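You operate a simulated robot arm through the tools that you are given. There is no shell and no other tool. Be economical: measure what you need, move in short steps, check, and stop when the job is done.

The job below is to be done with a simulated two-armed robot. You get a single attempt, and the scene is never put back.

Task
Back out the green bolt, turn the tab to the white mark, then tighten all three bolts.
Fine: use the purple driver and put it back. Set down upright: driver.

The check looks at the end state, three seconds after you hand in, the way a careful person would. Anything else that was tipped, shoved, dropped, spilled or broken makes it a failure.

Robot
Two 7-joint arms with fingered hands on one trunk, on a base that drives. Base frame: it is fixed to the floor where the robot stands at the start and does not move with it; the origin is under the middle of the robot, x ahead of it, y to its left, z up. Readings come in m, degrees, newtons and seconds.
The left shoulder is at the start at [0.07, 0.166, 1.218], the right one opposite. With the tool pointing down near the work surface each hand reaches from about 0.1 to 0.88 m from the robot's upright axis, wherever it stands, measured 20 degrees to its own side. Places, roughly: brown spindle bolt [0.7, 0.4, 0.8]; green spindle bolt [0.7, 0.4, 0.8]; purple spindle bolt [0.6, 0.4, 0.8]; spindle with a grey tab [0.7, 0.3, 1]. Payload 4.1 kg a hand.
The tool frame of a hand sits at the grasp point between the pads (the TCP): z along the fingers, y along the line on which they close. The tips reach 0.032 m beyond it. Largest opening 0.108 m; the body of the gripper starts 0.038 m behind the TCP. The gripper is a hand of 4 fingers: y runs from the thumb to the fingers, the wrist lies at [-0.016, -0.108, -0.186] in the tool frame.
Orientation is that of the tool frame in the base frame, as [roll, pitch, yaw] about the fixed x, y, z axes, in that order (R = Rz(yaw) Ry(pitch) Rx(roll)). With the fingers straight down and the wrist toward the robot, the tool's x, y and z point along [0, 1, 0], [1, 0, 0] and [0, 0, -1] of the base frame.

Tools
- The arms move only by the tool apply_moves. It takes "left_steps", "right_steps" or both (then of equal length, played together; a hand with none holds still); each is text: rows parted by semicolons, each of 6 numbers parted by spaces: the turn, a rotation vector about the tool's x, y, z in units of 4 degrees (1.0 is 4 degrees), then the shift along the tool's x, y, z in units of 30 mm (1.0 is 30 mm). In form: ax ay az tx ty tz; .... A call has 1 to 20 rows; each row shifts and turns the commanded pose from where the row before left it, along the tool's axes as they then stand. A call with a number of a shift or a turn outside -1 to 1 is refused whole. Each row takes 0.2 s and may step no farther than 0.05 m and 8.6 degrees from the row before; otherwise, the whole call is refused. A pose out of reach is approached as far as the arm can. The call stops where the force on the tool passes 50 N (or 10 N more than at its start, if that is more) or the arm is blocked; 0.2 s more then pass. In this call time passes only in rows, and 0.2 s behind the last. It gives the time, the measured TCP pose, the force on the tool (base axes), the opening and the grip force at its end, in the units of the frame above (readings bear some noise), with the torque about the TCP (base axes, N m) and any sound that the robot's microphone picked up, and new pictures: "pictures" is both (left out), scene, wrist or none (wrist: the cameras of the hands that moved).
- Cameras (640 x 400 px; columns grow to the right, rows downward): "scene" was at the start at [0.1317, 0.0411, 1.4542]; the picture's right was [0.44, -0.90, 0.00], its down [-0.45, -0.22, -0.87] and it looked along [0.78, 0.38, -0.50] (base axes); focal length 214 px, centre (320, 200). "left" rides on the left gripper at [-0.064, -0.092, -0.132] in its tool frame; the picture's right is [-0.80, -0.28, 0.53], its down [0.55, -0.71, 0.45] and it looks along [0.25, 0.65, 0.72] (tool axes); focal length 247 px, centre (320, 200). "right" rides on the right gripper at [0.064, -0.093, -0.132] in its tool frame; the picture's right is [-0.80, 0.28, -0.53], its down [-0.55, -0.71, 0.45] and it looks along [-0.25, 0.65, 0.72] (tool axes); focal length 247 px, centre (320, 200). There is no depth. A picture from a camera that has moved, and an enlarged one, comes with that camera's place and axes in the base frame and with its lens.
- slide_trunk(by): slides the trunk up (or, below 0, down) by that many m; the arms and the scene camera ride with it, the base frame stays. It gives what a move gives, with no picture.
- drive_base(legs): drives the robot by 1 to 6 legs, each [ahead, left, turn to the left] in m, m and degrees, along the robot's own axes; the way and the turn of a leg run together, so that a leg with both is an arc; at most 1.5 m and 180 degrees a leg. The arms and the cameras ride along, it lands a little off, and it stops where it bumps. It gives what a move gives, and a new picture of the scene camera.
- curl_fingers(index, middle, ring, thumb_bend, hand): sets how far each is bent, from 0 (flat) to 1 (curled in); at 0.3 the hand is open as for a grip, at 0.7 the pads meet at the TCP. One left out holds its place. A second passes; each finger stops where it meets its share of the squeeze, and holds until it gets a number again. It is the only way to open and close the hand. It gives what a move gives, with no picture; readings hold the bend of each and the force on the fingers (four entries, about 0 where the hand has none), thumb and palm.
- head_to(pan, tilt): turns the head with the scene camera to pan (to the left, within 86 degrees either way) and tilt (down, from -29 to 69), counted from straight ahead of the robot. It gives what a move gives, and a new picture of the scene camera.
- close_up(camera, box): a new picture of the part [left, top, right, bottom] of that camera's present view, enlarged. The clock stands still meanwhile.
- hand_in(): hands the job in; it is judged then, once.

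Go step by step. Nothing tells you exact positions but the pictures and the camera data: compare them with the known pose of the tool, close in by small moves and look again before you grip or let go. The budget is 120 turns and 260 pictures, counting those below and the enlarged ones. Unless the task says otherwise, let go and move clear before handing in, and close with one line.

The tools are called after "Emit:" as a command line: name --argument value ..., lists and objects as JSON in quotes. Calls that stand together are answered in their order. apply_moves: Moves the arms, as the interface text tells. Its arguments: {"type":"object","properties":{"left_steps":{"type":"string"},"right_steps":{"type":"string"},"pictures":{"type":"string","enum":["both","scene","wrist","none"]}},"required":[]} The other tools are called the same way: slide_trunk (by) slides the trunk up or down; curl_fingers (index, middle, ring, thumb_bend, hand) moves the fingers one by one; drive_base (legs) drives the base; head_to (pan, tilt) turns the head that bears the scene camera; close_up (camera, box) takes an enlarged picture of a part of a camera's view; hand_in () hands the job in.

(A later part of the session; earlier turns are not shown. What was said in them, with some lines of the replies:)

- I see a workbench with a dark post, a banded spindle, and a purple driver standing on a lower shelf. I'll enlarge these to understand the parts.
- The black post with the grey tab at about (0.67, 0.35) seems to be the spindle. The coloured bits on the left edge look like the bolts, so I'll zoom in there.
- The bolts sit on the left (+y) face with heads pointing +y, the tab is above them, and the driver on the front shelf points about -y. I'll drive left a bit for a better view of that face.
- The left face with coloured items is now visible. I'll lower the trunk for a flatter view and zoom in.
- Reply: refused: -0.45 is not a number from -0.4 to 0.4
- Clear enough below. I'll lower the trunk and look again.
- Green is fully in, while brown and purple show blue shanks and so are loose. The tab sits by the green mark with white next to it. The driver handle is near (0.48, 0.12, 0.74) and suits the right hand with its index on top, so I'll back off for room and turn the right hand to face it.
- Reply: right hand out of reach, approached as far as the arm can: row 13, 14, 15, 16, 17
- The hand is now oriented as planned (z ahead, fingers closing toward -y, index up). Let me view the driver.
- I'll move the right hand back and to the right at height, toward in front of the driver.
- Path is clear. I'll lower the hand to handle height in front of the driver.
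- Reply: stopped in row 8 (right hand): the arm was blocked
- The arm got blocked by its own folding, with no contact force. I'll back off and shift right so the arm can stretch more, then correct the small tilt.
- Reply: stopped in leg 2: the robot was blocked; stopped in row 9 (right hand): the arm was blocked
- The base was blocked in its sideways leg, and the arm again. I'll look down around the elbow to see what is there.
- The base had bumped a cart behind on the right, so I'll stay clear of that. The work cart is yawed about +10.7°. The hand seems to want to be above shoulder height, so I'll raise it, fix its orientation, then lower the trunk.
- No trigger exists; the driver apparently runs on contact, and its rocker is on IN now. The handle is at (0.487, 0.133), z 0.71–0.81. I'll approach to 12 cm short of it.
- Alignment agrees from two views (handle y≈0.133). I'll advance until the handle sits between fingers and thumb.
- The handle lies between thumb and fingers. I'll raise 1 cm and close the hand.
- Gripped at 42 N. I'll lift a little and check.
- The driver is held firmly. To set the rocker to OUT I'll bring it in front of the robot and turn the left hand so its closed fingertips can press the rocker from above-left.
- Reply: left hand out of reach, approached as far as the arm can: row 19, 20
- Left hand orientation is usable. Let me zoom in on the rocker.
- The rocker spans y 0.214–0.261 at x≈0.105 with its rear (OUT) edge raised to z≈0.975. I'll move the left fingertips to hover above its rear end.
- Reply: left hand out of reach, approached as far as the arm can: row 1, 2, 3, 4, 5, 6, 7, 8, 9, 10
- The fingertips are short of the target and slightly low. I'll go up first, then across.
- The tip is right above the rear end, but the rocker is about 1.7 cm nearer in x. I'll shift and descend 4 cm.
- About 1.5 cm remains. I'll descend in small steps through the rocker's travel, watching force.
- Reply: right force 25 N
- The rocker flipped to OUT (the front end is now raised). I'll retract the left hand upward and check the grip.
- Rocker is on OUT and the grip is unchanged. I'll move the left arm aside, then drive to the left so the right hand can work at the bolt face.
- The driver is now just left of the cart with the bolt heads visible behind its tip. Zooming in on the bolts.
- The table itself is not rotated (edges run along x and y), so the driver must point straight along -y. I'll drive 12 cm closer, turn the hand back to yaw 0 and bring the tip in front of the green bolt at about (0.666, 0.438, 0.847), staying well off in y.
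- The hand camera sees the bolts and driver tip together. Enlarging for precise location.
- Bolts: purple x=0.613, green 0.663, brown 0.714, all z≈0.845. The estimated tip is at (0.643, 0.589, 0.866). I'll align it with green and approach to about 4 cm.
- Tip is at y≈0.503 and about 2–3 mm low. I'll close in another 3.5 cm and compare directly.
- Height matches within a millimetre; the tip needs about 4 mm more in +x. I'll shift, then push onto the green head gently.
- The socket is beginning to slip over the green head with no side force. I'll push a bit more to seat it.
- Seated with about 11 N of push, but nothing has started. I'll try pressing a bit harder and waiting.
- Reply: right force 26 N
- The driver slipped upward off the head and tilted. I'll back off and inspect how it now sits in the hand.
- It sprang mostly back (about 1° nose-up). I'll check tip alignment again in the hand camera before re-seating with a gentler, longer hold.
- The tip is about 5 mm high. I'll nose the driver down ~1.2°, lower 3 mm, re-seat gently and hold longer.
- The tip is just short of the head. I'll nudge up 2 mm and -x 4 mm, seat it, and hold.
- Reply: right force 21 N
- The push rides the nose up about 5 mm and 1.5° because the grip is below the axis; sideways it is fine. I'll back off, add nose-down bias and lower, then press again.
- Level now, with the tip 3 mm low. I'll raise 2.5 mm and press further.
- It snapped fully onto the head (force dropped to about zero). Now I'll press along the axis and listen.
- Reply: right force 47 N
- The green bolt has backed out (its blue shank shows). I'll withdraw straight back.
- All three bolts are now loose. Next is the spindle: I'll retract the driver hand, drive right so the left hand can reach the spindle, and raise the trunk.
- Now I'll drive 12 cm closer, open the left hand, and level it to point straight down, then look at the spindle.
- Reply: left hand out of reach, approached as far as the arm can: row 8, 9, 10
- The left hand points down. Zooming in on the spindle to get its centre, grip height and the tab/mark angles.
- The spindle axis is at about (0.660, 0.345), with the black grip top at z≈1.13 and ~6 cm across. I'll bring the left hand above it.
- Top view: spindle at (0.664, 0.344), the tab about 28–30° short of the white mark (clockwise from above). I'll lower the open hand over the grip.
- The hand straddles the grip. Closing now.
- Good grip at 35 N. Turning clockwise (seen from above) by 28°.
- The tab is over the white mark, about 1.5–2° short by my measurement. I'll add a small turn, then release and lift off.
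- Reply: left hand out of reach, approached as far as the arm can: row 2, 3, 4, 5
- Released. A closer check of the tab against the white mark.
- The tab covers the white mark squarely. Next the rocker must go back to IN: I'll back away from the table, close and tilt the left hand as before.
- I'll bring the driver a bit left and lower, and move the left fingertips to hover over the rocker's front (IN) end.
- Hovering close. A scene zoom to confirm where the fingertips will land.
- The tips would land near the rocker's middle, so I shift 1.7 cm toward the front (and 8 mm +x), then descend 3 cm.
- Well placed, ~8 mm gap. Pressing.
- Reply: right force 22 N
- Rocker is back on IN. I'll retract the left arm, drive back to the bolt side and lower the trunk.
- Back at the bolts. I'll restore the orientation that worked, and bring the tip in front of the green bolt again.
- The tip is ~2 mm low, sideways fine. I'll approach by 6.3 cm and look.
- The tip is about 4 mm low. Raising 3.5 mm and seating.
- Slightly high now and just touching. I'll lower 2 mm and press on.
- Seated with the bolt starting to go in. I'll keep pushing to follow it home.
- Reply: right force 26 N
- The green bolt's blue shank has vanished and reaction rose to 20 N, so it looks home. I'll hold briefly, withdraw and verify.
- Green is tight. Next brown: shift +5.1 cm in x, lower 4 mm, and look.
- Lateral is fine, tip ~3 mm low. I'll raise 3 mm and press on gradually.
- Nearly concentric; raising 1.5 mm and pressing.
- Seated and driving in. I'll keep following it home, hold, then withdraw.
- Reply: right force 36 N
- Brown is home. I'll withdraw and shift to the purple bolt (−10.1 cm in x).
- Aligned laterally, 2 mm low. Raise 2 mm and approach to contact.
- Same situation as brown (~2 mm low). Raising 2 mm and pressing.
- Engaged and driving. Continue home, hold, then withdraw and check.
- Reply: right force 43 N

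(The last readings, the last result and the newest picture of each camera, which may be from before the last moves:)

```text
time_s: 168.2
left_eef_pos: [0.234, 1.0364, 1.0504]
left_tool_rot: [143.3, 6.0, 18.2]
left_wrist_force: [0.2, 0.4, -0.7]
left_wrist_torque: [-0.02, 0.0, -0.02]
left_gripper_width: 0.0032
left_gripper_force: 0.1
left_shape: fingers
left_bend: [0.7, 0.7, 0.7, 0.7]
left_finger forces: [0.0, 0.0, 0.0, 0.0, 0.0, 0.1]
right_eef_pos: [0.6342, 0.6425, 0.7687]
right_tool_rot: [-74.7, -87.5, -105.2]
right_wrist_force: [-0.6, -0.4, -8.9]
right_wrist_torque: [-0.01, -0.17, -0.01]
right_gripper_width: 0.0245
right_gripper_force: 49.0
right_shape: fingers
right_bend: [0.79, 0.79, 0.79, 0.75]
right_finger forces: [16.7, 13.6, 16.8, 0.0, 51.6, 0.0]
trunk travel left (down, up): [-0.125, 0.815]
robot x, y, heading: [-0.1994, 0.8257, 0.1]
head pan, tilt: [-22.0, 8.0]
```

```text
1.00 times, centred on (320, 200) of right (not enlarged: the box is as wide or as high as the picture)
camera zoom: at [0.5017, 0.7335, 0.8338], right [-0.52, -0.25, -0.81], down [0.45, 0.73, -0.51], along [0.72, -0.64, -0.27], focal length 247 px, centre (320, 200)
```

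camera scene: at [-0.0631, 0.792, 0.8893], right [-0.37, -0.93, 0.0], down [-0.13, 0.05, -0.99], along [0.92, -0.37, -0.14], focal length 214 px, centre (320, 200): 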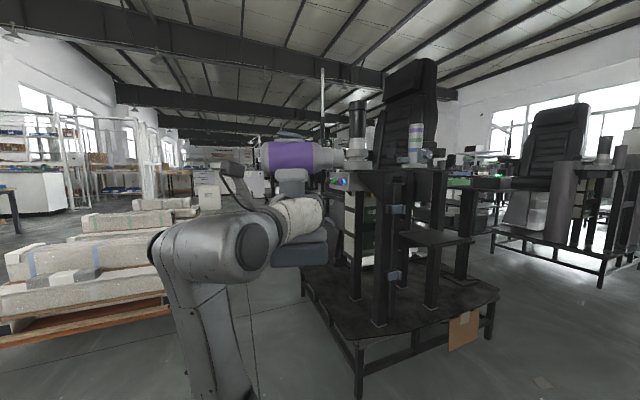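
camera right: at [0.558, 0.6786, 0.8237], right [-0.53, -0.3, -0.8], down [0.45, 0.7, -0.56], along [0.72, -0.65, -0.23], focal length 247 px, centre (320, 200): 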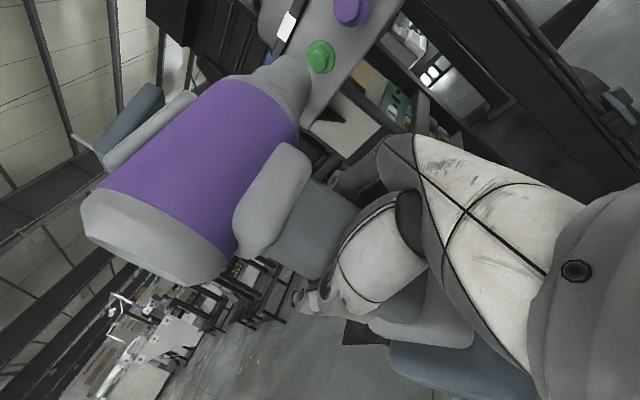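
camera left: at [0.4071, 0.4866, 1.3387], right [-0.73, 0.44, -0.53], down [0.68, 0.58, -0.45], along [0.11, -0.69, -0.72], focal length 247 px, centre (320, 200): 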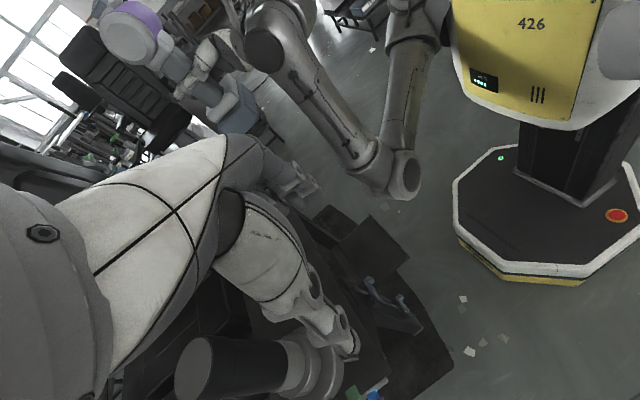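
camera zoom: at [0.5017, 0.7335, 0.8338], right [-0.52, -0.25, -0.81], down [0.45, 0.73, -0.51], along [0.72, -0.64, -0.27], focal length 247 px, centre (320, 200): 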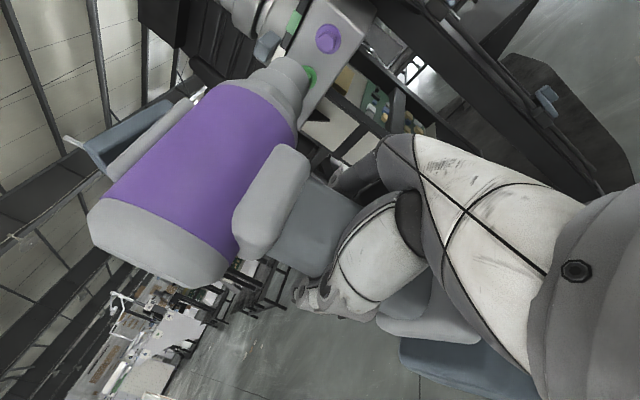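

All three bolts are tight and the tab is on white. Now the driver goes back: I'll raise and retract it, restore the pickup yaw (~11°), and drive back toward the shelf.

Emit:
apply_moves --right_steps "0 0 0 1 0 0;0 0 0 1 0 0;0 0 0 0 0 -.95;0 0 0 0 0 -.95;0 0 0 0 0 -.95;0 0 0 0 0 -.95;0 0 0 0 0 -.95;0 0 0 0 0 -.95;0 0 0 0 0 -.95;0 0 0 0 0 -.95;0 0 0 0 0 -.95;0 0 0 0 0 -.95;.9 -.05 -.05 0 0 0;.9 -.05 -.05 0 0 0;.9 -.05 -.05 0 0 0;0 0 0 0 0 0" --pictures "none"

Emit:
drive_base --legs '[[-0.16, 0, 0], [0, -0.4, 0]]'

Emit:
head_to --pan -8 --tilt 15

```text
time_s: 171.6
left_eef_pos: [0.2323, 1.0349, 1.049]
left_tool_rot: [143.2, 6.0, 18.1]
left_wrist_force: [0.2, -0.9, -0.2]
left_wrist_torque: [-0.02, 0.01, 0.03]
left_gripper_width: 0.0029
left_gripper_force: 0.0
left_shape: fingers
left_bend: [0.7, 0.7, 0.7, 0.7]
left_finger forces: [0.0, 0.0, 0.0, 0.0, 0.0, 0.0]
right_eef_pos: [0.3465, 0.626, 0.83]
right_tool_rot: [-24.1, -88.8, -147.0]
right_wrist_force: [-0.2, 0.9, -8.7]
right_wrist_torque: [0.02, -0.15, -0.03]
right_gripper_width: 0.0243
right_gripper_force: 48.4
right_shape: fingers
right_bend: [0.79, 0.79, 0.79, 0.75]
right_finger forces: [16.5, 13.8, 16.9, 0.0, 51.2, 0.1]
trunk travel left (down, up): [-0.125, 0.815]
robot x, y, heading: [-0.2004, 0.824, 0.3]
head pan, tilt: [-22.0, 8.0]
```

```text
time_s: 175.1
left_eef_pos: [0.0773, 0.6319, 1.0509]
left_tool_rot: [143.2, 6.0, 17.8]
left_wrist_force: [0.1, 0.1, -1.1]
left_wrist_torque: [-0.01, 0.04, 0.0]
left_gripper_width: 0.003
left_gripper_force: 0.1
left_shape: fingers
left_bend: [0.7, 0.7, 0.7, 0.7]
left_finger forces: [0.0, 0.0, 0.1, 0.1, 0.0, 0.0]
right_eef_pos: [0.1888, 0.2189, 0.83]
right_tool_rot: [-35.4, -88.6, -136.3]
right_wrist_force: [0.6, 0.2, -8.5]
right_wrist_torque: [0.06, -0.19, -0.03]
right_gripper_width: 0.0242
right_gripper_force: 49.3
right_shape: fingers
right_bend: [0.79, 0.79, 0.79, 0.75]
right_finger forces: [16.6, 13.7, 16.8, 0.0, 51.1, 0.0]
trunk travel left (down, up): [-0.125, 0.815]
robot x, y, heading: [-0.3594, 0.4269, 0.0]
head pan, tilt: [-22.0, 8.0]
camera scene: at [-0.2215, 0.3891, 0.8893], right [-0.38, -0.93, 0.0], down [-0.13, 0.05, -0.99], along [0.92, -0.37, -0.14], focal length 214 px, centre (320, 200)
```

scene: 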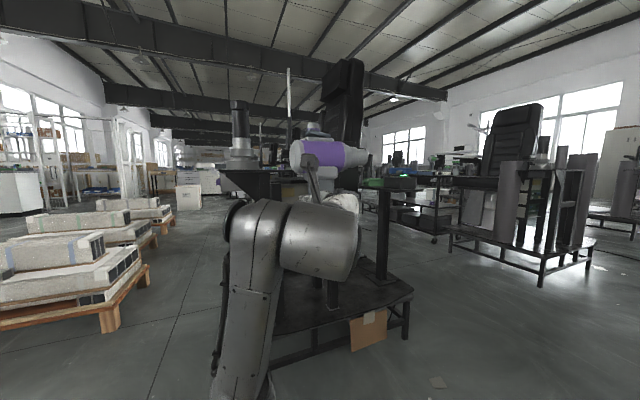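

```text
time_s: 175.9
left_eef_pos: [0.0759, 0.6312, 1.0496]
left_tool_rot: [143.3, 6.0, 17.8]
left_wrist_force: [-0.8, -0.8, 0.1]
left_wrist_torque: [0.0, 0.01, 0.02]
left_gripper_width: 0.0032
left_gripper_force: 0.2
left_shape: fingers
left_bend: [0.7, 0.7, 0.7, 0.7]
left_finger forces: [0.1, 0.1, 0.0, 0.0, 0.0, 0.1]
right_eef_pos: [0.189, 0.2173, 0.8305]
right_tool_rot: [-29.8, -88.7, -142.0]
right_wrist_force: [-0.2, -0.2, -9.0]
right_wrist_torque: [-0.01, -0.18, -0.03]
right_gripper_width: 0.0244
right_gripper_force: 49.1
right_shape: fingers
right_bend: [0.79, 0.79, 0.79, 0.75]
right_finger forces: [16.5, 13.8, 17.0, 0.0, 51.3, 0.0]
trunk travel left (down, up): [-0.125, 0.815]
robot x, y, heading: [-0.3576, 0.4247, -0.1]
head pan, tilt: [-8.0, 15.0]
camera scene: at [-0.2148, 0.4108, 0.8779], right [-0.14, -0.99, 0.0], down [-0.26, 0.04, -0.97], along [0.96, -0.14, -0.26], focal length 214 px, centre (320, 200)
```

scene: 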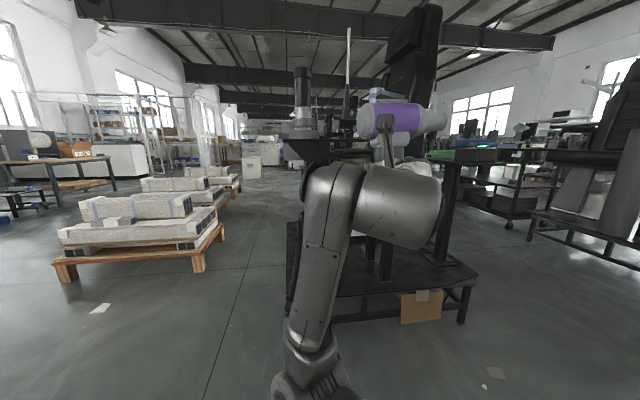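

I'll finish the yaw, line up with the shelf spot, and move in over it at a safe height.

Emit:
apply_moves --right_steps ".7 0 0 0 0 0;0 0 0 0 .96 0;0 0 0 0 .96 0;0 0 0 0 .96 0;0 0 0 0 .96 0;0 0 0 0 .96 0;0 0 0 0 0 .9;0 0 0 0 0 .9;0 0 0 0 0 .9;0 0 0 0 0 .9;0 0 0 0 0 .9;0 0 0 0 0 .9;0 0 0 0 0 .9;0 0 0 0 0 .9;0 0 0 0 0 .9;0 0 0 0 0 .9;0 0 0 0 0 0"

Emit:
close_up --camera "scene" --box '[310, 100, 470, 220]'

```text
time_s: 179.5
left_eef_pos: [0.0755, 0.6318, 1.0499]
left_tool_rot: [143.3, 6.0, 17.7]
left_wrist_force: [0.4, 0.0, -0.2]
left_wrist_torque: [0.02, 0.02, 0.02]
left_gripper_width: 0.0031
left_gripper_force: 0.1
left_shape: fingers
left_bend: [0.7, 0.7, 0.7, 0.7]
left_finger forces: [0.1, 0.0, 0.0, 0.1, 0.0, 0.0]
right_eef_pos: [0.4823, 0.1311, 0.834]
right_tool_rot: [-33.0, -88.8, -135.8]
right_wrist_force: [-0.6, -0.6, -8.5]
right_wrist_torque: [0.02, -0.12, -0.02]
right_gripper_width: 0.0242
right_gripper_force: 47.8
right_shape: fingers
right_bend: [0.79, 0.79, 0.79, 0.75]
right_finger forces: [16.6, 13.3, 16.4, 0.0, 49.7, 0.0]
trunk travel left (down, up): [-0.125, 0.815]
robot x, y, heading: [-0.3619, 0.422, -0.5]
head pan, tilt: [-8.0, 15.0]
camera scene: at [-0.2144, 0.4108, 0.8778], right [-0.14, -0.99, 0.0], down [-0.26, 0.04, -0.97], along [0.96, -0.14, -0.26], focal length 214 px, centre (320, 200)
camera right: at [0.3332, 0.1962, 0.8952], right [-0.45, -0.37, -0.81], down [0.31, 0.79, -0.53], along [0.83, -0.49, -0.24], focal length 247 px, centre (320, 200)
```

scene: 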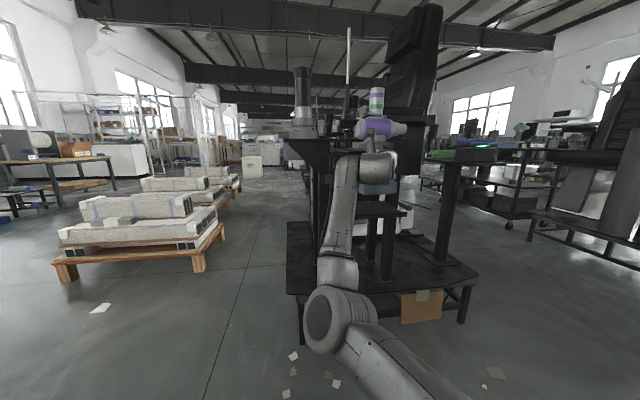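
right: 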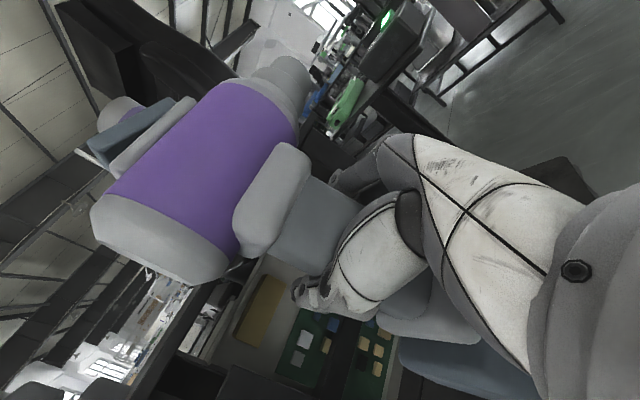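

```text
3.33 times, centred on (390, 160) of scene
camera zoom: at [-0.2144, 0.4108, 0.8778], right [-0.14, -0.99, 0.0], down [-0.26, 0.04, -0.97], along [0.96, -0.14, -0.26], focal length 715 px, centre (87, 333)
```

zoom: 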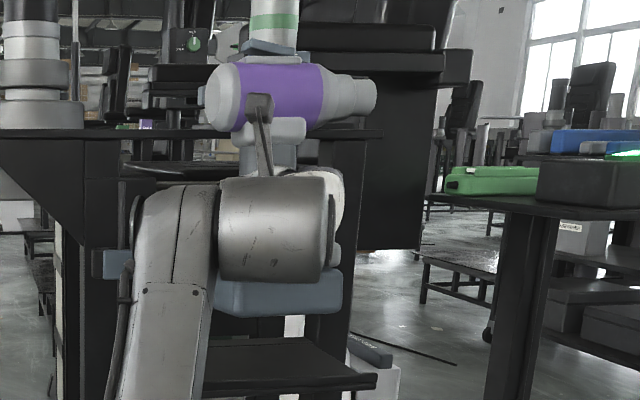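

The driver hangs over its spot. Checking its level before lowering.

Emit:
close_up --camera "scene" --box '[350, 105, 420, 205]'

Emit:
close_up --camera "scene" --box '[355, 110, 410, 145]'

```text
4.00 times, centred on (385, 155) of scene
camera zoom: at [-0.2144, 0.4108, 0.8778], right [-0.14, -0.99, 0.0], down [-0.26, 0.04, -0.97], along [0.96, -0.14, -0.26], focal length 858 px, centre (60, 380)
```

zoom: 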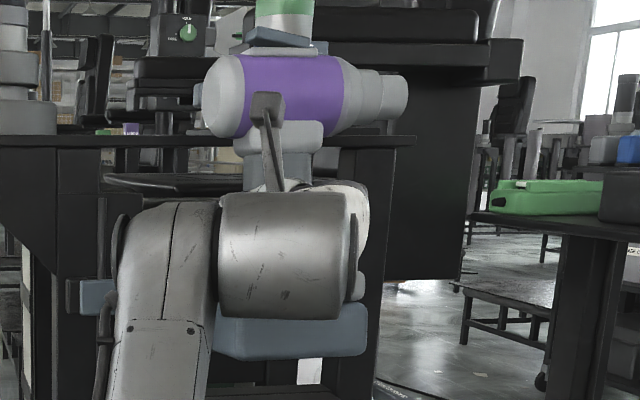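

```text
11.43 times, centred on (382, 128) of scene
camera zoom: at [-0.2144, 0.4108, 0.8778], right [-0.14, -0.99, 0.0], down [-0.26, 0.04, -0.97], along [0.96, -0.14, -0.26], focal length 2451 px, centre (-394, 1029)
```

zoom: 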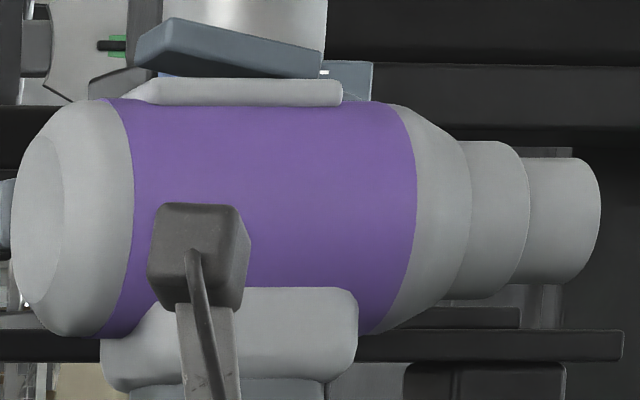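

Level within ~1° (slightly nose-up). I'll trim it and lower slowly, watching the weight come off.

Emit:
apply_moves --right_steps "0 0 .17 0 0 0;0 0 0 -.9 -.05 0;0 0 0 -.9 -.05 0;0 0 0 -.1 0 0;0 0 0 0 0 0" --pictures "none"

Emit:
close_up --camera "scene" --box '[350, 105, 420, 205]'

```text
time_s: 180.7
left_eef_pos: [0.0752, 0.6315, 1.0504]
left_tool_rot: [143.3, 6.0, 17.8]
left_wrist_force: [0.6, -0.1, 0.2]
left_wrist_torque: [-0.03, 0.01, 0.0]
left_gripper_width: 0.0033
left_gripper_force: 0.1
left_shape: fingers
left_bend: [0.7, 0.7, 0.7, 0.7]
left_finger forces: [0.0, 0.0, 0.0, 0.0, 0.0, 0.0]
right_eef_pos: [0.4821, 0.1348, 0.7775]
right_tool_rot: [-56.9, -88.2, -111.8]
right_wrist_force: [0.6, 1.1, -8.9]
right_wrist_torque: [0.04, -0.16, 0.0]
right_gripper_width: 0.0239
right_gripper_force: 48.3
right_shape: fingers
right_bend: [0.79, 0.79, 0.79, 0.75]
right_finger forces: [16.6, 13.5, 16.3, 0.0, 49.6, 0.1]
trunk travel left (down, up): [-0.125, 0.815]
robot x, y, heading: [-0.3544, 0.4239, 0.0]
head pan, tilt: [-8.0, 15.0]
```

```text
4.00 times, centred on (385, 155) of scene
camera zoom: at [-0.2144, 0.4108, 0.8778], right [-0.14, -0.99, 0.0], down [-0.26, 0.04, -0.97], along [0.96, -0.14, -0.26], focal length 858 px, centre (60, 380)
```

zoom: 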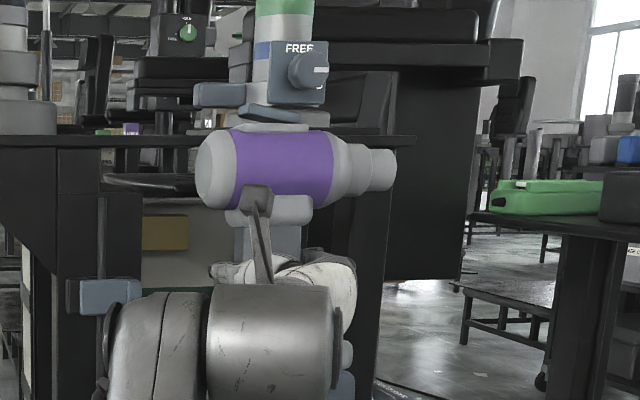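

Shift 6 mm forward along y, then lower the last centimetre in small steps.

Emit:
apply_moves --right_steps "0 0 0 0 .2 .05;0 0 0 -.1 0 0;0 0 0 -.1 0 0;0 0 0 -.1 0 0;0 0 0 0 0 0" --pictures "none"

```text
time_s: 181.9
left_eef_pos: [0.0755, 0.6327, 1.0502]
left_tool_rot: [143.2, 5.9, 17.7]
left_wrist_force: [-0.4, -0.8, 0.8]
left_wrist_torque: [0.01, 0.01, -0.01]
left_gripper_width: 0.0032
left_gripper_force: 0.0
left_shape: fingers
left_bend: [0.7, 0.7, 0.7, 0.7]
left_finger forces: [0.1, 0.0, 0.0, 0.0, 0.1, 0.1]
right_eef_pos: [0.4823, 0.1303, 0.7719]
right_tool_rot: [-44.7, -88.2, -124.0]
right_wrist_force: [4.1, 1.0, 12.2]
right_wrist_torque: [0.49, 0.73, -0.09]
right_gripper_width: 0.0243
right_gripper_force: 47.6
right_shape: fingers
right_bend: [0.79, 0.79, 0.79, 0.75]
right_finger forces: [17.7, 13.2, 14.2, 0.1, 49.6, 0.0]
trunk travel left (down, up): [-0.125, 0.815]
robot x, y, heading: [-0.3617, 0.4219, -0.2]
head pan, tilt: [-8.0, 15.0]
```

Contact made a few mm earlier than expected. Easing off slightly and inspecting the base on the shelf before releasing.

Emit:
apply_moves --right_steps "0 0 0 .06 0 0;0 0 0 0 0 0" --pictures "wrist"

Emit:
head_to --pan -20 --tilt 15

Emit:
close_up --camera "scene" --box '[280, 110, 380, 240]'

Emit:
close_up --camera "left" --box '[0, 0, 640, 400]'

```text
time_s: 182.5
left_eef_pos: [0.0737, 0.6327, 1.0501]
left_tool_rot: [143.1, 5.9, 17.6]
left_wrist_force: [-0.2, -0.1, -0.6]
left_wrist_torque: [0.01, -0.01, 0.0]
left_gripper_width: 0.003
left_gripper_force: 0.1
left_shape: fingers
left_bend: [0.7, 0.7, 0.7, 0.7]
left_finger forces: [0.0, 0.0, 0.0, 0.0, 0.0, 0.1]
right_eef_pos: [0.4832, 0.1296, 0.7722]
right_tool_rot: [-48.8, -88.3, -119.8]
right_wrist_force: [3.0, 3.6, 9.7]
right_wrist_torque: [0.47, 0.73, -0.17]
right_gripper_width: 0.0236
right_gripper_force: 47.6
right_shape: fingers
right_bend: [0.79, 0.79, 0.79, 0.75]
right_finger forces: [17.2, 12.8, 13.8, 0.0, 51.2, 0.1]
trunk travel left (down, up): [-0.125, 0.815]
robot x, y, heading: [-0.3581, 0.425, -0.2]
head pan, tilt: [-8.0, 15.0]
camera right: at [0.335, 0.1954, 0.8338], right [-0.45, -0.36, -0.81], down [0.31, 0.79, -0.52], along [0.84, -0.49, -0.25], focal length 247 px, centre (320, 200)
```

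right: 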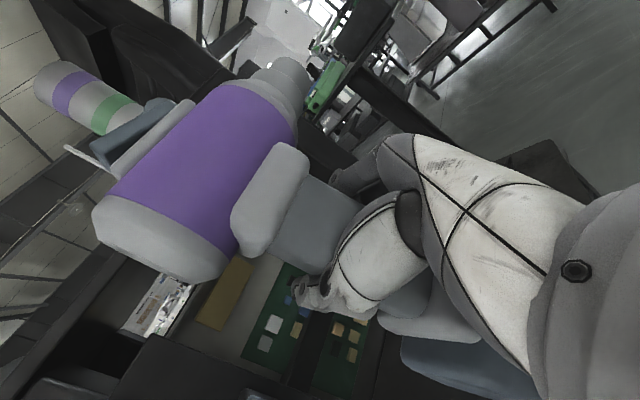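

```text
time_s: 183.2
left_eef_pos: [0.0752, 0.6327, 1.0504]
left_tool_rot: [143.1, 5.9, 17.7]
left_wrist_force: [0.5, -0.3, -0.2]
left_wrist_torque: [0.01, -0.03, 0.0]
left_gripper_width: 0.003
left_gripper_force: 0.0
left_shape: fingers
left_bend: [0.7, 0.7, 0.7, 0.7]
left_finger forces: [0.0, 0.0, 0.0, 0.0, 0.0, 0.0]
right_eef_pos: [0.4843, 0.1306, 0.7718]
right_tool_rot: [-53.2, -88.3, -115.5]
right_wrist_force: [3.2, 5.2, 9.3]
right_wrist_torque: [0.47, 0.73, -0.21]
right_gripper_width: 0.0242
right_gripper_force: 47.8
right_shape: fingers
right_bend: [0.79, 0.79, 0.79, 0.75]
right_finger forces: [17.0, 12.7, 13.5, 0.0, 52.0, 0.0]
trunk travel left (down, up): [-0.125, 0.815]
robot x, y, heading: [-0.3588, 0.4253, -0.2]
head pan, tilt: [-20.0, 15.0]
camera scene: at [-0.2208, 0.393, 0.8782], right [-0.34, -0.94, 0.0], down [-0.24, 0.09, -0.97], along [0.91, -0.33, -0.26], focal length 214 px, centre (320, 200)
```

scene: 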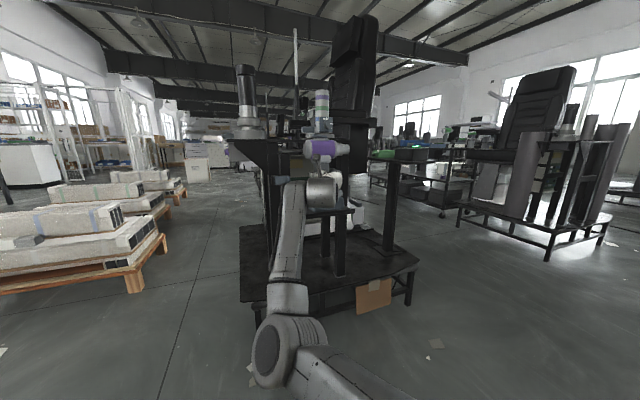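

```text
3.08 times, centred on (330, 175) of scene
camera zoom: at [-0.2208, 0.393, 0.8782], right [-0.34, -0.94, 0.0], down [-0.24, 0.09, -0.97], along [0.91, -0.33, -0.26], focal length 660 px, centre (289, 277)
```

zoom: 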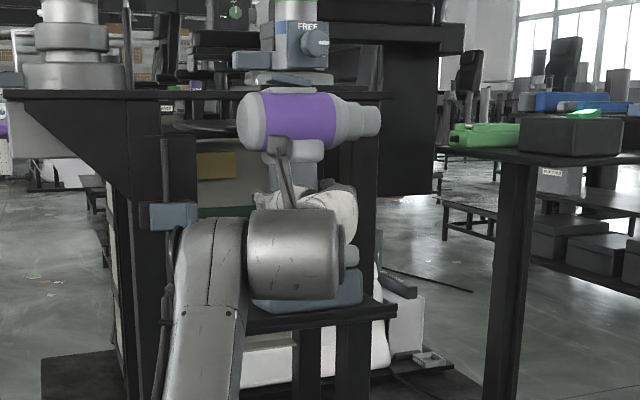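

```text
1.00 times, centred on (320, 200) of left (not enlarged: the box is as wide or as high as the picture)
camera zoom: at [-0.029, 0.7603, 1.1062], right [-0.79, -0.35, -0.51], down [0.35, 0.42, -0.83], along [0.51, -0.84, -0.21], focal length 247 px, centre (320, 200)
```

zoom: 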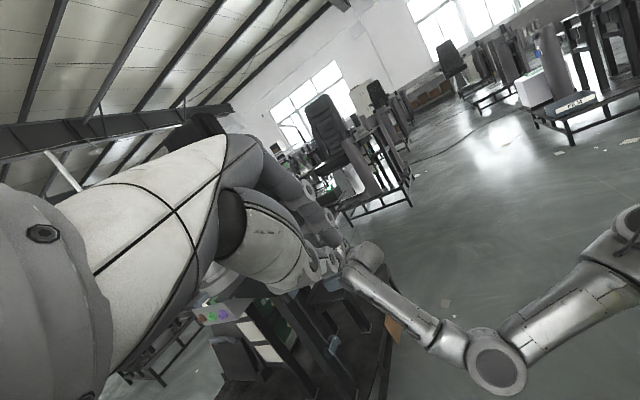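

The driver stands on the shelf but the contact is on one edge; the hand leans about 1° back. I'll level it and set down again lightly.

Emit:
apply_moves --right_steps "0 0 0 .15 0 0;0 -.27 .12 0 0 0;0 0 0 0 0 0;0 0 0 -.06 0 0;0 0 0 -.06 0 0;0 0 0 0 0 0" --pictures "none"

```text
time_s: 184.6
left_eef_pos: [0.0753, 0.6321, 1.0491]
left_tool_rot: [143.2, 6.0, 17.7]
left_wrist_force: [-0.7, 1.3, -0.8]
left_wrist_torque: [0.01, 0.02, -0.01]
left_gripper_width: 0.003
left_gripper_force: 0.0
left_shape: fingers
left_bend: [0.7, 0.7, 0.7, 0.7]
left_finger forces: [0.1, 0.0, 0.0, 0.0, 0.0, 0.0]
right_eef_pos: [0.4839, 0.1297, 0.7723]
right_tool_rot: [-87.1, -88.2, -81.6]
right_wrist_force: [3.2, -2.7, 1.3]
right_wrist_torque: [-0.03, 0.07, 0.09]
right_gripper_width: 0.0242
right_gripper_force: 47.5
right_shape: fingers
right_bend: [0.79, 0.79, 0.79, 0.75]
right_finger forces: [16.5, 14.1, 16.9, 0.1, 47.4, 0.0]
trunk travel left (down, up): [-0.125, 0.815]
robot x, y, heading: [-0.3558, 0.4283, 0.0]
head pan, tilt: [-20.0, 15.0]
```

The weight is fully on the shelf and torque is near zero, so it sits flat. Opening the hand.

Emit:
curl_fingers --hand "right" --index 0.3 --middle 0.3 --ring 0.3 --thumb_bend 0.3

Emit:
close_up --camera "right" --box '[0, 0, 640, 400]'

Emit:
close_up --camera "scene" --box '[290, 120, 370, 220]'

```text
time_s: 185.6
left_eef_pos: [0.0749, 0.6305, 1.0506]
left_tool_rot: [143.2, 6.0, 17.7]
left_wrist_force: [-0.6, 0.0, -0.4]
left_wrist_torque: [0.01, 0.01, -0.03]
left_gripper_width: 0.003
left_gripper_force: 0.1
left_shape: fingers
left_bend: [0.7, 0.7, 0.7, 0.7]
left_finger forces: [0.1, 0.0, 0.1, 0.1, 0.1, 0.1]
right_eef_pos: [0.4834, 0.1287, 0.7712]
right_tool_rot: [-90.8, -88.2, -78.0]
right_wrist_force: [0.2, -0.2, 0.6]
right_wrist_torque: [0.03, 0.0, 0.0]
right_gripper_width: 0.108
right_gripper_force: 0.0
right_shape: fingers
right_bend: [0.3, 0.3, 0.3, 0.3]
right_finger forces: [0.0, 0.0, 0.0, 0.0, 0.0, 0.0]
trunk travel left (down, up): [-0.125, 0.815]
robot x, y, heading: [-0.3612, 0.4275, -0.4]
head pan, tilt: [-20.0, 15.0]
```

```text
1.00 times, centred on (320, 200) of right (not enlarged: the box is as wide or as high as the picture)
camera zoom: at [0.3369, 0.1938, 0.8364], right [-0.47, -0.36, -0.81], down [0.3, 0.8, -0.53], along [0.83, -0.49, -0.27], focal length 247 px, centre (320, 200)
```

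zoom: 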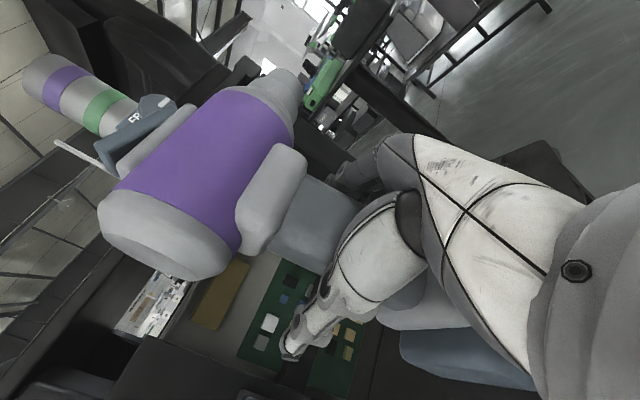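

```text
4.00 times, centred on (330, 170) of scene
camera zoom: at [-0.2201, 0.3922, 0.878], right [-0.35, -0.94, 0.0], down [-0.24, 0.09, -0.97], along [0.91, -0.33, -0.26], focal length 858 px, centre (280, 320)
```

zoom: 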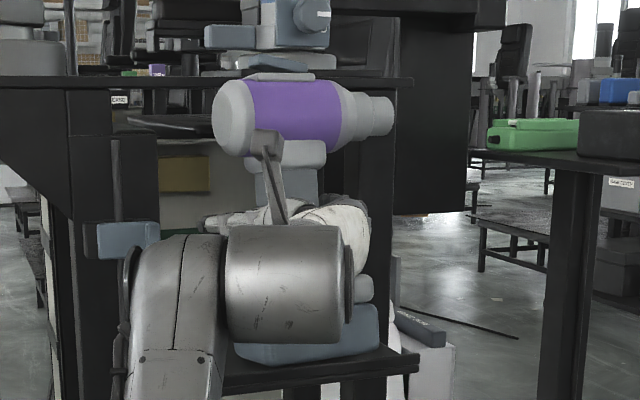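

Released with zero contact force; the driver stands upright. I'll withdraw straight back along the hand axis.

Emit:
apply_moves --right_steps "0 0 0 0 0 -.5;0 0 0 0 0 -.8;0 0 0 0 0 -1;0 0 0 0 0 -1;0 0 0 0 0 -1;0 0 0 0 0 -1;0 0 0 0 0 -1;0 0 0 0 -.5 -.8;0 0 0 0 -.5 -.5;0 0 0 0 0 0"

Emit:
close_up --camera "scene" --box '[230, 60, 390, 230]'

```text
time_s: 187.8
left_eef_pos: [0.0754, 0.6305, 1.0497]
left_tool_rot: [143.1, 6.1, 17.7]
left_wrist_force: [0.4, 0.4, -0.8]
left_wrist_torque: [0.02, -0.01, -0.01]
left_gripper_width: 0.0032
left_gripper_force: 0.0
left_shape: fingers
left_bend: [0.7, 0.7, 0.7, 0.7]
left_finger forces: [0.0, 0.0, 0.0, 0.0, 0.1, 0.0]
right_eef_pos: [0.2493, 0.1, 0.7823]
right_tool_rot: [-50.3, -88.2, -120.2]
right_wrist_force: [-0.6, 0.5, 0.4]
right_wrist_torque: [0.0, -0.04, 0.0]
right_gripper_width: 0.1079
right_gripper_force: 0.0
right_shape: fingers
right_bend: [0.3, 0.3, 0.3, 0.3]
right_finger forces: [0.1, 0.1, 0.0, 0.1, 0.1, 0.0]
trunk travel left (down, up): [-0.125, 0.815]
robot x, y, heading: [-0.3588, 0.4246, -0.1]
head pan, tilt: [-20.0, 15.0]
camera scene: at [-0.2201, 0.3922, 0.878], right [-0.35, -0.94, 0.0], down [-0.24, 0.09, -0.97], along [0.91, -0.33, -0.26], focal length 214 px, centre (320, 200)
camera right: at [0.1035, 0.1697, 0.8446], right [-0.47, -0.35, -0.81], down [0.33, 0.78, -0.52], along [0.82, -0.52, -0.25], focal length 247 px, centre (320, 200)
```

scene: 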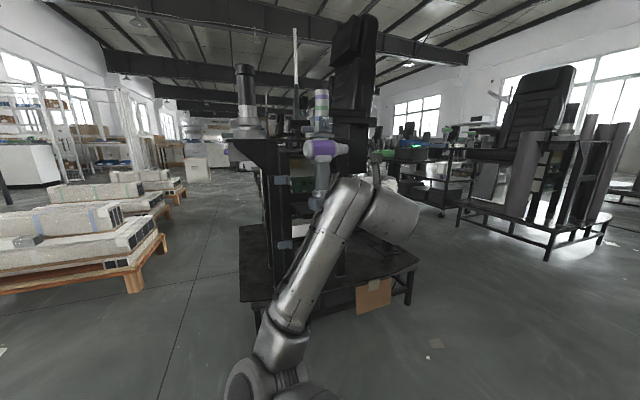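
right: 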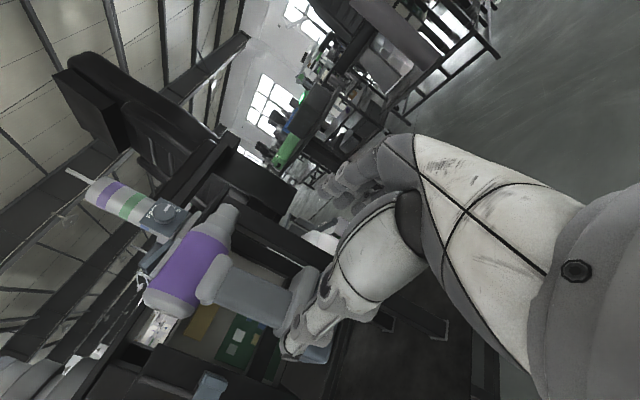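

```text
2.35 times, centred on (310, 145) of scene
camera zoom: at [-0.2201, 0.3922, 0.878], right [-0.35, -0.94, 0.0], down [-0.24, 0.09, -0.97], along [0.91, -0.33, -0.26], focal length 505 px, centre (344, 329)
```

zoom: 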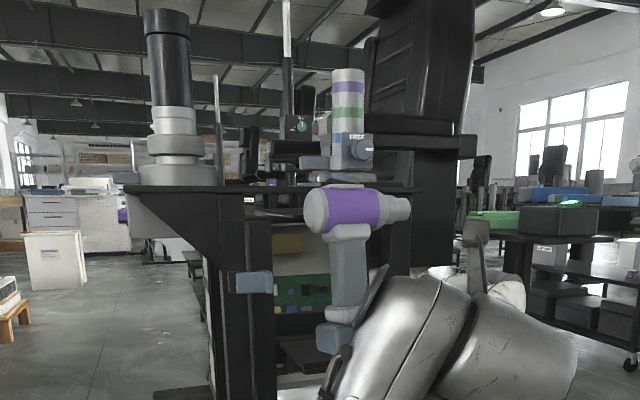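

The driver stands by itself. I'll move the arm further off, raise the trunk, and check placement, tab and bolts from above.

Emit:
apply_moves --right_steps "0 0 0 0 0 -.8;0 0 0 0 .3 -.8;0 0 0 .3 .6 -.6;0 0 0 .3 .9 0;0 0 0 .3 .9 0;0 0 0 .3 .9 0" --pictures "none"

Emit:
slide_trunk --by 0.4

Emit:
head_to --pan -12 --tilt 30

Emit:
close_up --camera "scene" --box '[220, 100, 380, 260]'

```text
time_s: 189.2
left_eef_pos: [0.0751, 0.6325, 1.0502]
left_tool_rot: [143.2, 6.0, 17.7]
left_wrist_force: [0.2, 0.5, 0.3]
left_wrist_torque: [0.0, -0.02, 0.0]
left_gripper_width: 0.0029
left_gripper_force: 0.1
left_shape: fingers
left_bend: [0.7, 0.7, 0.7, 0.7]
left_finger forces: [0.1, 0.0, 0.0, 0.1, 0.1, 0.0]
right_eef_pos: [0.2106, -0.0056, 0.8049]
right_tool_rot: [-89.3, -88.1, -79.3]
right_wrist_force: [0.5, 0.1, -0.3]
right_wrist_torque: [-0.05, -0.03, -0.01]
right_gripper_width: 0.1081
right_gripper_force: 0.0
right_shape: fingers
right_bend: [0.3, 0.3, 0.3, 0.3]
right_finger forces: [0.0, 0.0, 0.1, 0.1, 0.0, 0.1]
trunk travel left (down, up): [-0.125, 0.815]
robot x, y, heading: [-0.3568, 0.4234, -0.1]
head pan, tilt: [-20.0, 15.0]
```

```text
time_s: 193.1
left_eef_pos: [0.0748, 0.6315, 1.4504]
left_tool_rot: [143.2, 6.0, 17.7]
left_wrist_force: [-0.1, 0.5, 0.2]
left_wrist_torque: [0.0, 0.0, 0.01]
left_gripper_width: 0.0027
left_gripper_force: 0.0
left_shape: fingers
left_bend: [0.7, 0.7, 0.7, 0.7]
left_finger forces: [0.1, 0.0, 0.1, 0.0, 0.1, 0.0]
right_eef_pos: [0.2095, -0.0067, 1.2039]
right_tool_rot: [-91.6, -88.1, -77.1]
right_wrist_force: [1.3, -0.1, -0.1]
right_wrist_torque: [0.03, 0.01, -0.01]
right_gripper_width: 0.1083
right_gripper_force: 0.0
right_shape: fingers
right_bend: [0.3, 0.3, 0.3, 0.3]
right_finger forces: [0.0, 0.1, 0.1, 0.0, 0.0, 0.1]
trunk travel left (down, up): [-0.525, 0.415]
robot x, y, heading: [-0.3584, 0.4229, -0.1]
head pan, tilt: [-20.0, 15.0]
```

```text
time_s: 193.8
left_eef_pos: [0.0757, 0.6309, 1.4496]
left_tool_rot: [143.3, 6.0, 17.7]
left_wrist_force: [-0.7, -0.2, -0.3]
left_wrist_torque: [0.03, -0.02, -0.01]
left_gripper_width: 0.0032
left_gripper_force: 0.2
left_shape: fingers
left_bend: [0.7, 0.7, 0.7, 0.7]
left_finger forces: [0.0, 0.1, 0.0, 0.0, 0.0, 0.0]
right_eef_pos: [0.2098, -0.0048, 1.2055]
right_tool_rot: [-89.3, -88.1, -79.4]
right_wrist_force: [-0.1, -0.4, 0.1]
right_wrist_torque: [-0.01, 0.0, -0.02]
right_gripper_width: 0.1083
right_gripper_force: 0.0
right_shape: fingers
right_bend: [0.3, 0.3, 0.3, 0.3]
right_finger forces: [0.0, 0.0, 0.1, 0.0, 0.0, 0.0]
trunk travel left (down, up): [-0.525, 0.415]
robot x, y, heading: [-0.3599, 0.42, -0.1]
head pan, tilt: [-12.0, 30.0]
camera scene: at [-0.2193, 0.4053, 1.2539], right [-0.21, -0.98, 0.0], down [-0.49, 0.11, -0.87], along [0.85, -0.18, -0.5], focal length 214 px, centre (320, 200)
```

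scene: 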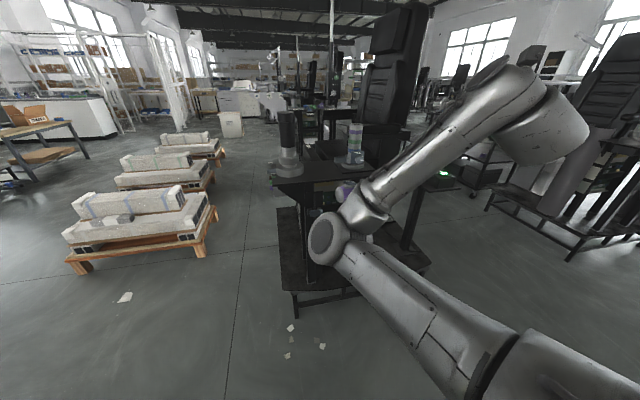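

```text
2.50 times, centred on (300, 180) of scene
camera zoom: at [-0.2193, 0.4053, 1.2539], right [-0.21, -0.98, 0.0], down [-0.49, 0.11, -0.87], along [0.85, -0.18, -0.5], focal length 536 px, centre (370, 250)
```

zoom: 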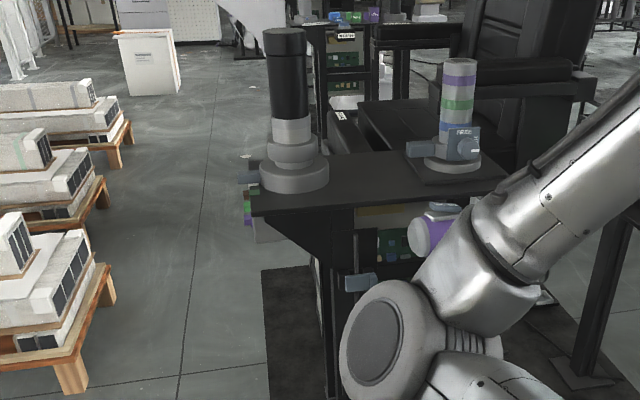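

The arm blocks the view; I'll drive left for a clear look.

Emit:
drive_base --legs '[[0, 0.4, 0]]'

Emit:
head_to --pan -28 --tilt 25

Emit:
close_up --camera "scene" --box '[240, 120, 400, 260]'

Emit:
close_up --camera "left" --box '[0, 0, 640, 400]'

```text
time_s: 196.3
left_eef_pos: [0.0757, 1.0326, 1.4502]
left_tool_rot: [143.2, 6.0, 17.8]
left_wrist_force: [0.2, 0.7, 0.0]
left_wrist_torque: [0.01, -0.02, 0.0]
left_gripper_width: 0.0028
left_gripper_force: 0.1
left_shape: fingers
left_bend: [0.7, 0.7, 0.7, 0.7]
left_finger forces: [0.0, 0.0, 0.1, 0.0, 0.1, 0.0]
right_eef_pos: [0.2118, 0.3938, 1.2054]
right_tool_rot: [-89.6, -88.2, -79.1]
right_wrist_force: [0.3, 0.3, -0.8]
right_wrist_torque: [0.0, 0.0, -0.03]
right_gripper_width: 0.1083
right_gripper_force: 0.1
right_shape: fingers
right_bend: [0.3, 0.3, 0.3, 0.3]
right_finger forces: [0.0, 0.0, 0.0, 0.1, 0.0, 0.0]
trunk travel left (down, up): [-0.525, 0.415]
robot x, y, heading: [-0.3572, 0.8192, -0.2]
head pan, tilt: [-12.0, 30.0]
camera scene: at [-0.218, 0.8046, 1.2538], right [-0.21, -0.98, 0.0], down [-0.49, 0.1, -0.87], along [0.85, -0.18, -0.5], focal length 214 px, centre (320, 200)
```

scene: 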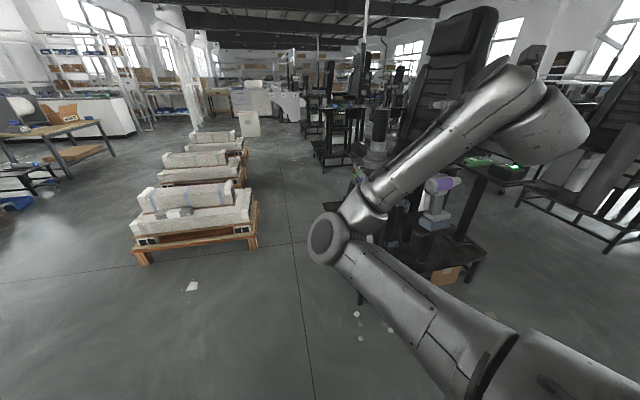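

```text
time_s: 197.1
left_eef_pos: [0.0762, 1.0294, 1.4512]
left_tool_rot: [143.2, 6.0, 17.9]
left_wrist_force: [-0.9, 0.2, 0.6]
left_wrist_torque: [0.02, 0.0, 0.02]
left_gripper_width: 0.0029
left_gripper_force: 0.1
left_shape: fingers
left_bend: [0.7, 0.7, 0.7, 0.7]
left_finger forces: [0.1, 0.0, 0.1, 0.1, 0.0, 0.1]
right_eef_pos: [0.2119, 0.3928, 1.2053]
right_tool_rot: [-87.8, -88.2, -80.9]
right_wrist_force: [0.6, 1.0, 0.1]
right_wrist_torque: [-0.01, 0.02, 0.01]
right_gripper_width: 0.1082
right_gripper_force: 0.0
right_shape: fingers
right_bend: [0.3, 0.3, 0.3, 0.3]
right_finger forces: [0.1, 0.0, 0.1, 0.1, 0.0, 0.0]
trunk travel left (down, up): [-0.525, 0.415]
robot x, y, heading: [-0.36, 0.8231, -0.2]
head pan, tilt: [-28.0, 25.0]
camera scene: at [-0.2252, 0.7795, 1.2618], right [-0.47, -0.88, 0.0], down [-0.37, 0.2, -0.91], along [0.8, -0.43, -0.42], focal length 214 px, centre (320, 200)
```

scene: 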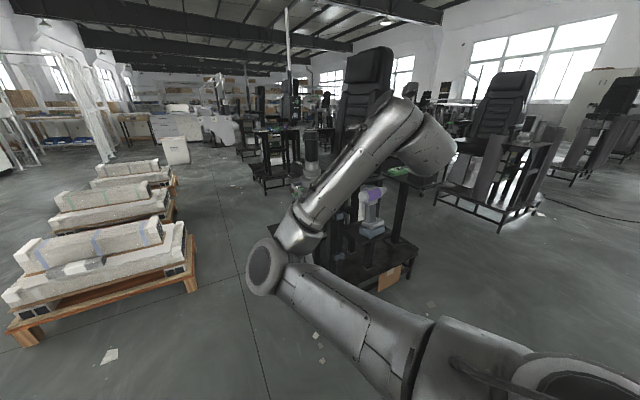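

```text
2.86 times, centred on (320, 190) of scene
camera zoom: at [-0.2252, 0.7795, 1.2618], right [-0.47, -0.88, 0.0], down [-0.37, 0.2, -0.91], along [0.8, -0.43, -0.42], focal length 613 px, centre (320, 229)
```

zoom: 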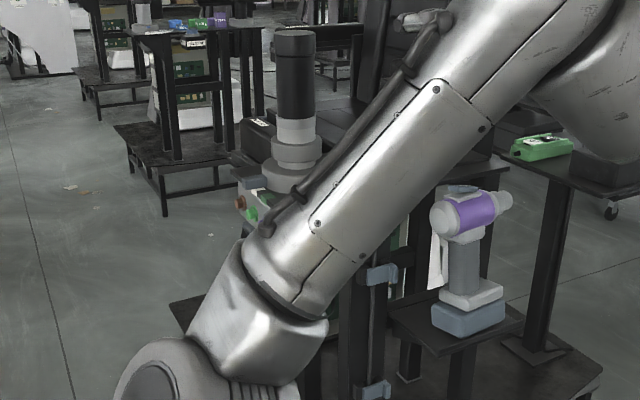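

```text
1.00 times, centred on (320, 200) of left (not enlarged: the box is as wide or as high as the picture)
camera zoom: at [-0.027, 1.1579, 1.5063], right [-0.79, -0.35, -0.51], down [0.35, 0.42, -0.83], along [0.51, -0.84, -0.21], focal length 247 px, centre (320, 200)
```

zoom: 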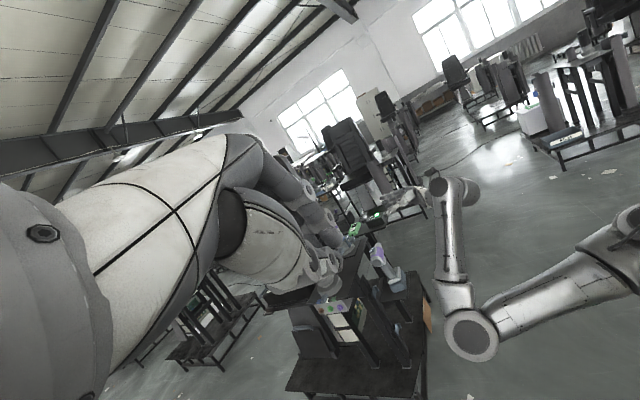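

The driver stands squarely on its shelf. One last look at tab and bolts.

Emit:
close_up --camera "left" --box '[290, 260, 390, 340]'

Emit:
close_up --camera "scene" --box '[280, 150, 340, 210]'

```text
5.00 times, centred on (340, 300) of left
camera zoom: at [-0.027, 1.1579, 1.5063], right [-0.79, -0.35, -0.51], down [0.35, 0.42, -0.83], along [0.51, -0.84, -0.21], focal length 1235 px, centre (220, -300)
```

zoom: 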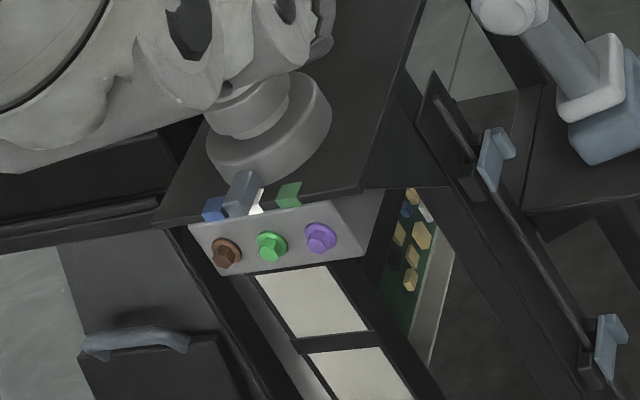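

```text
6.67 times, centred on (310, 180) of scene
camera zoom: at [-0.2252, 0.7795, 1.2618], right [-0.47, -0.88, 0.0], down [-0.37, 0.2, -0.91], along [0.8, -0.43, -0.42], focal length 1430 px, centre (387, 333)
```

zoom: 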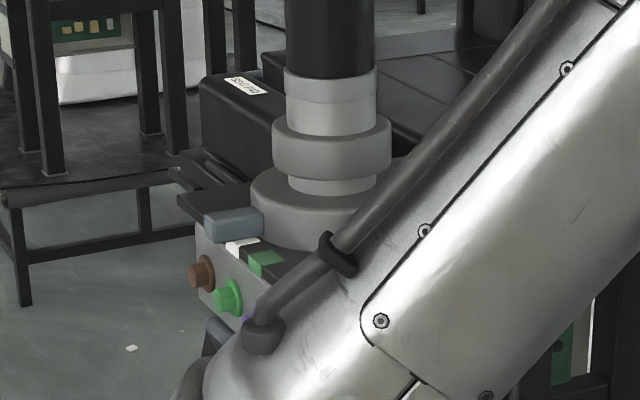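

The green bolt is backed out, the tab now sits on the white mark, all three bolts are tight, and the purple driver stands upright back on its shelf. Handing in.

Emit:
hand_in

```text
The job is handed in.
```

I backed out the green bolt with the purple driver, turned the tab to the white mark, tightened all three bolts, and stood the driver back on its shelf; the job is handed in.
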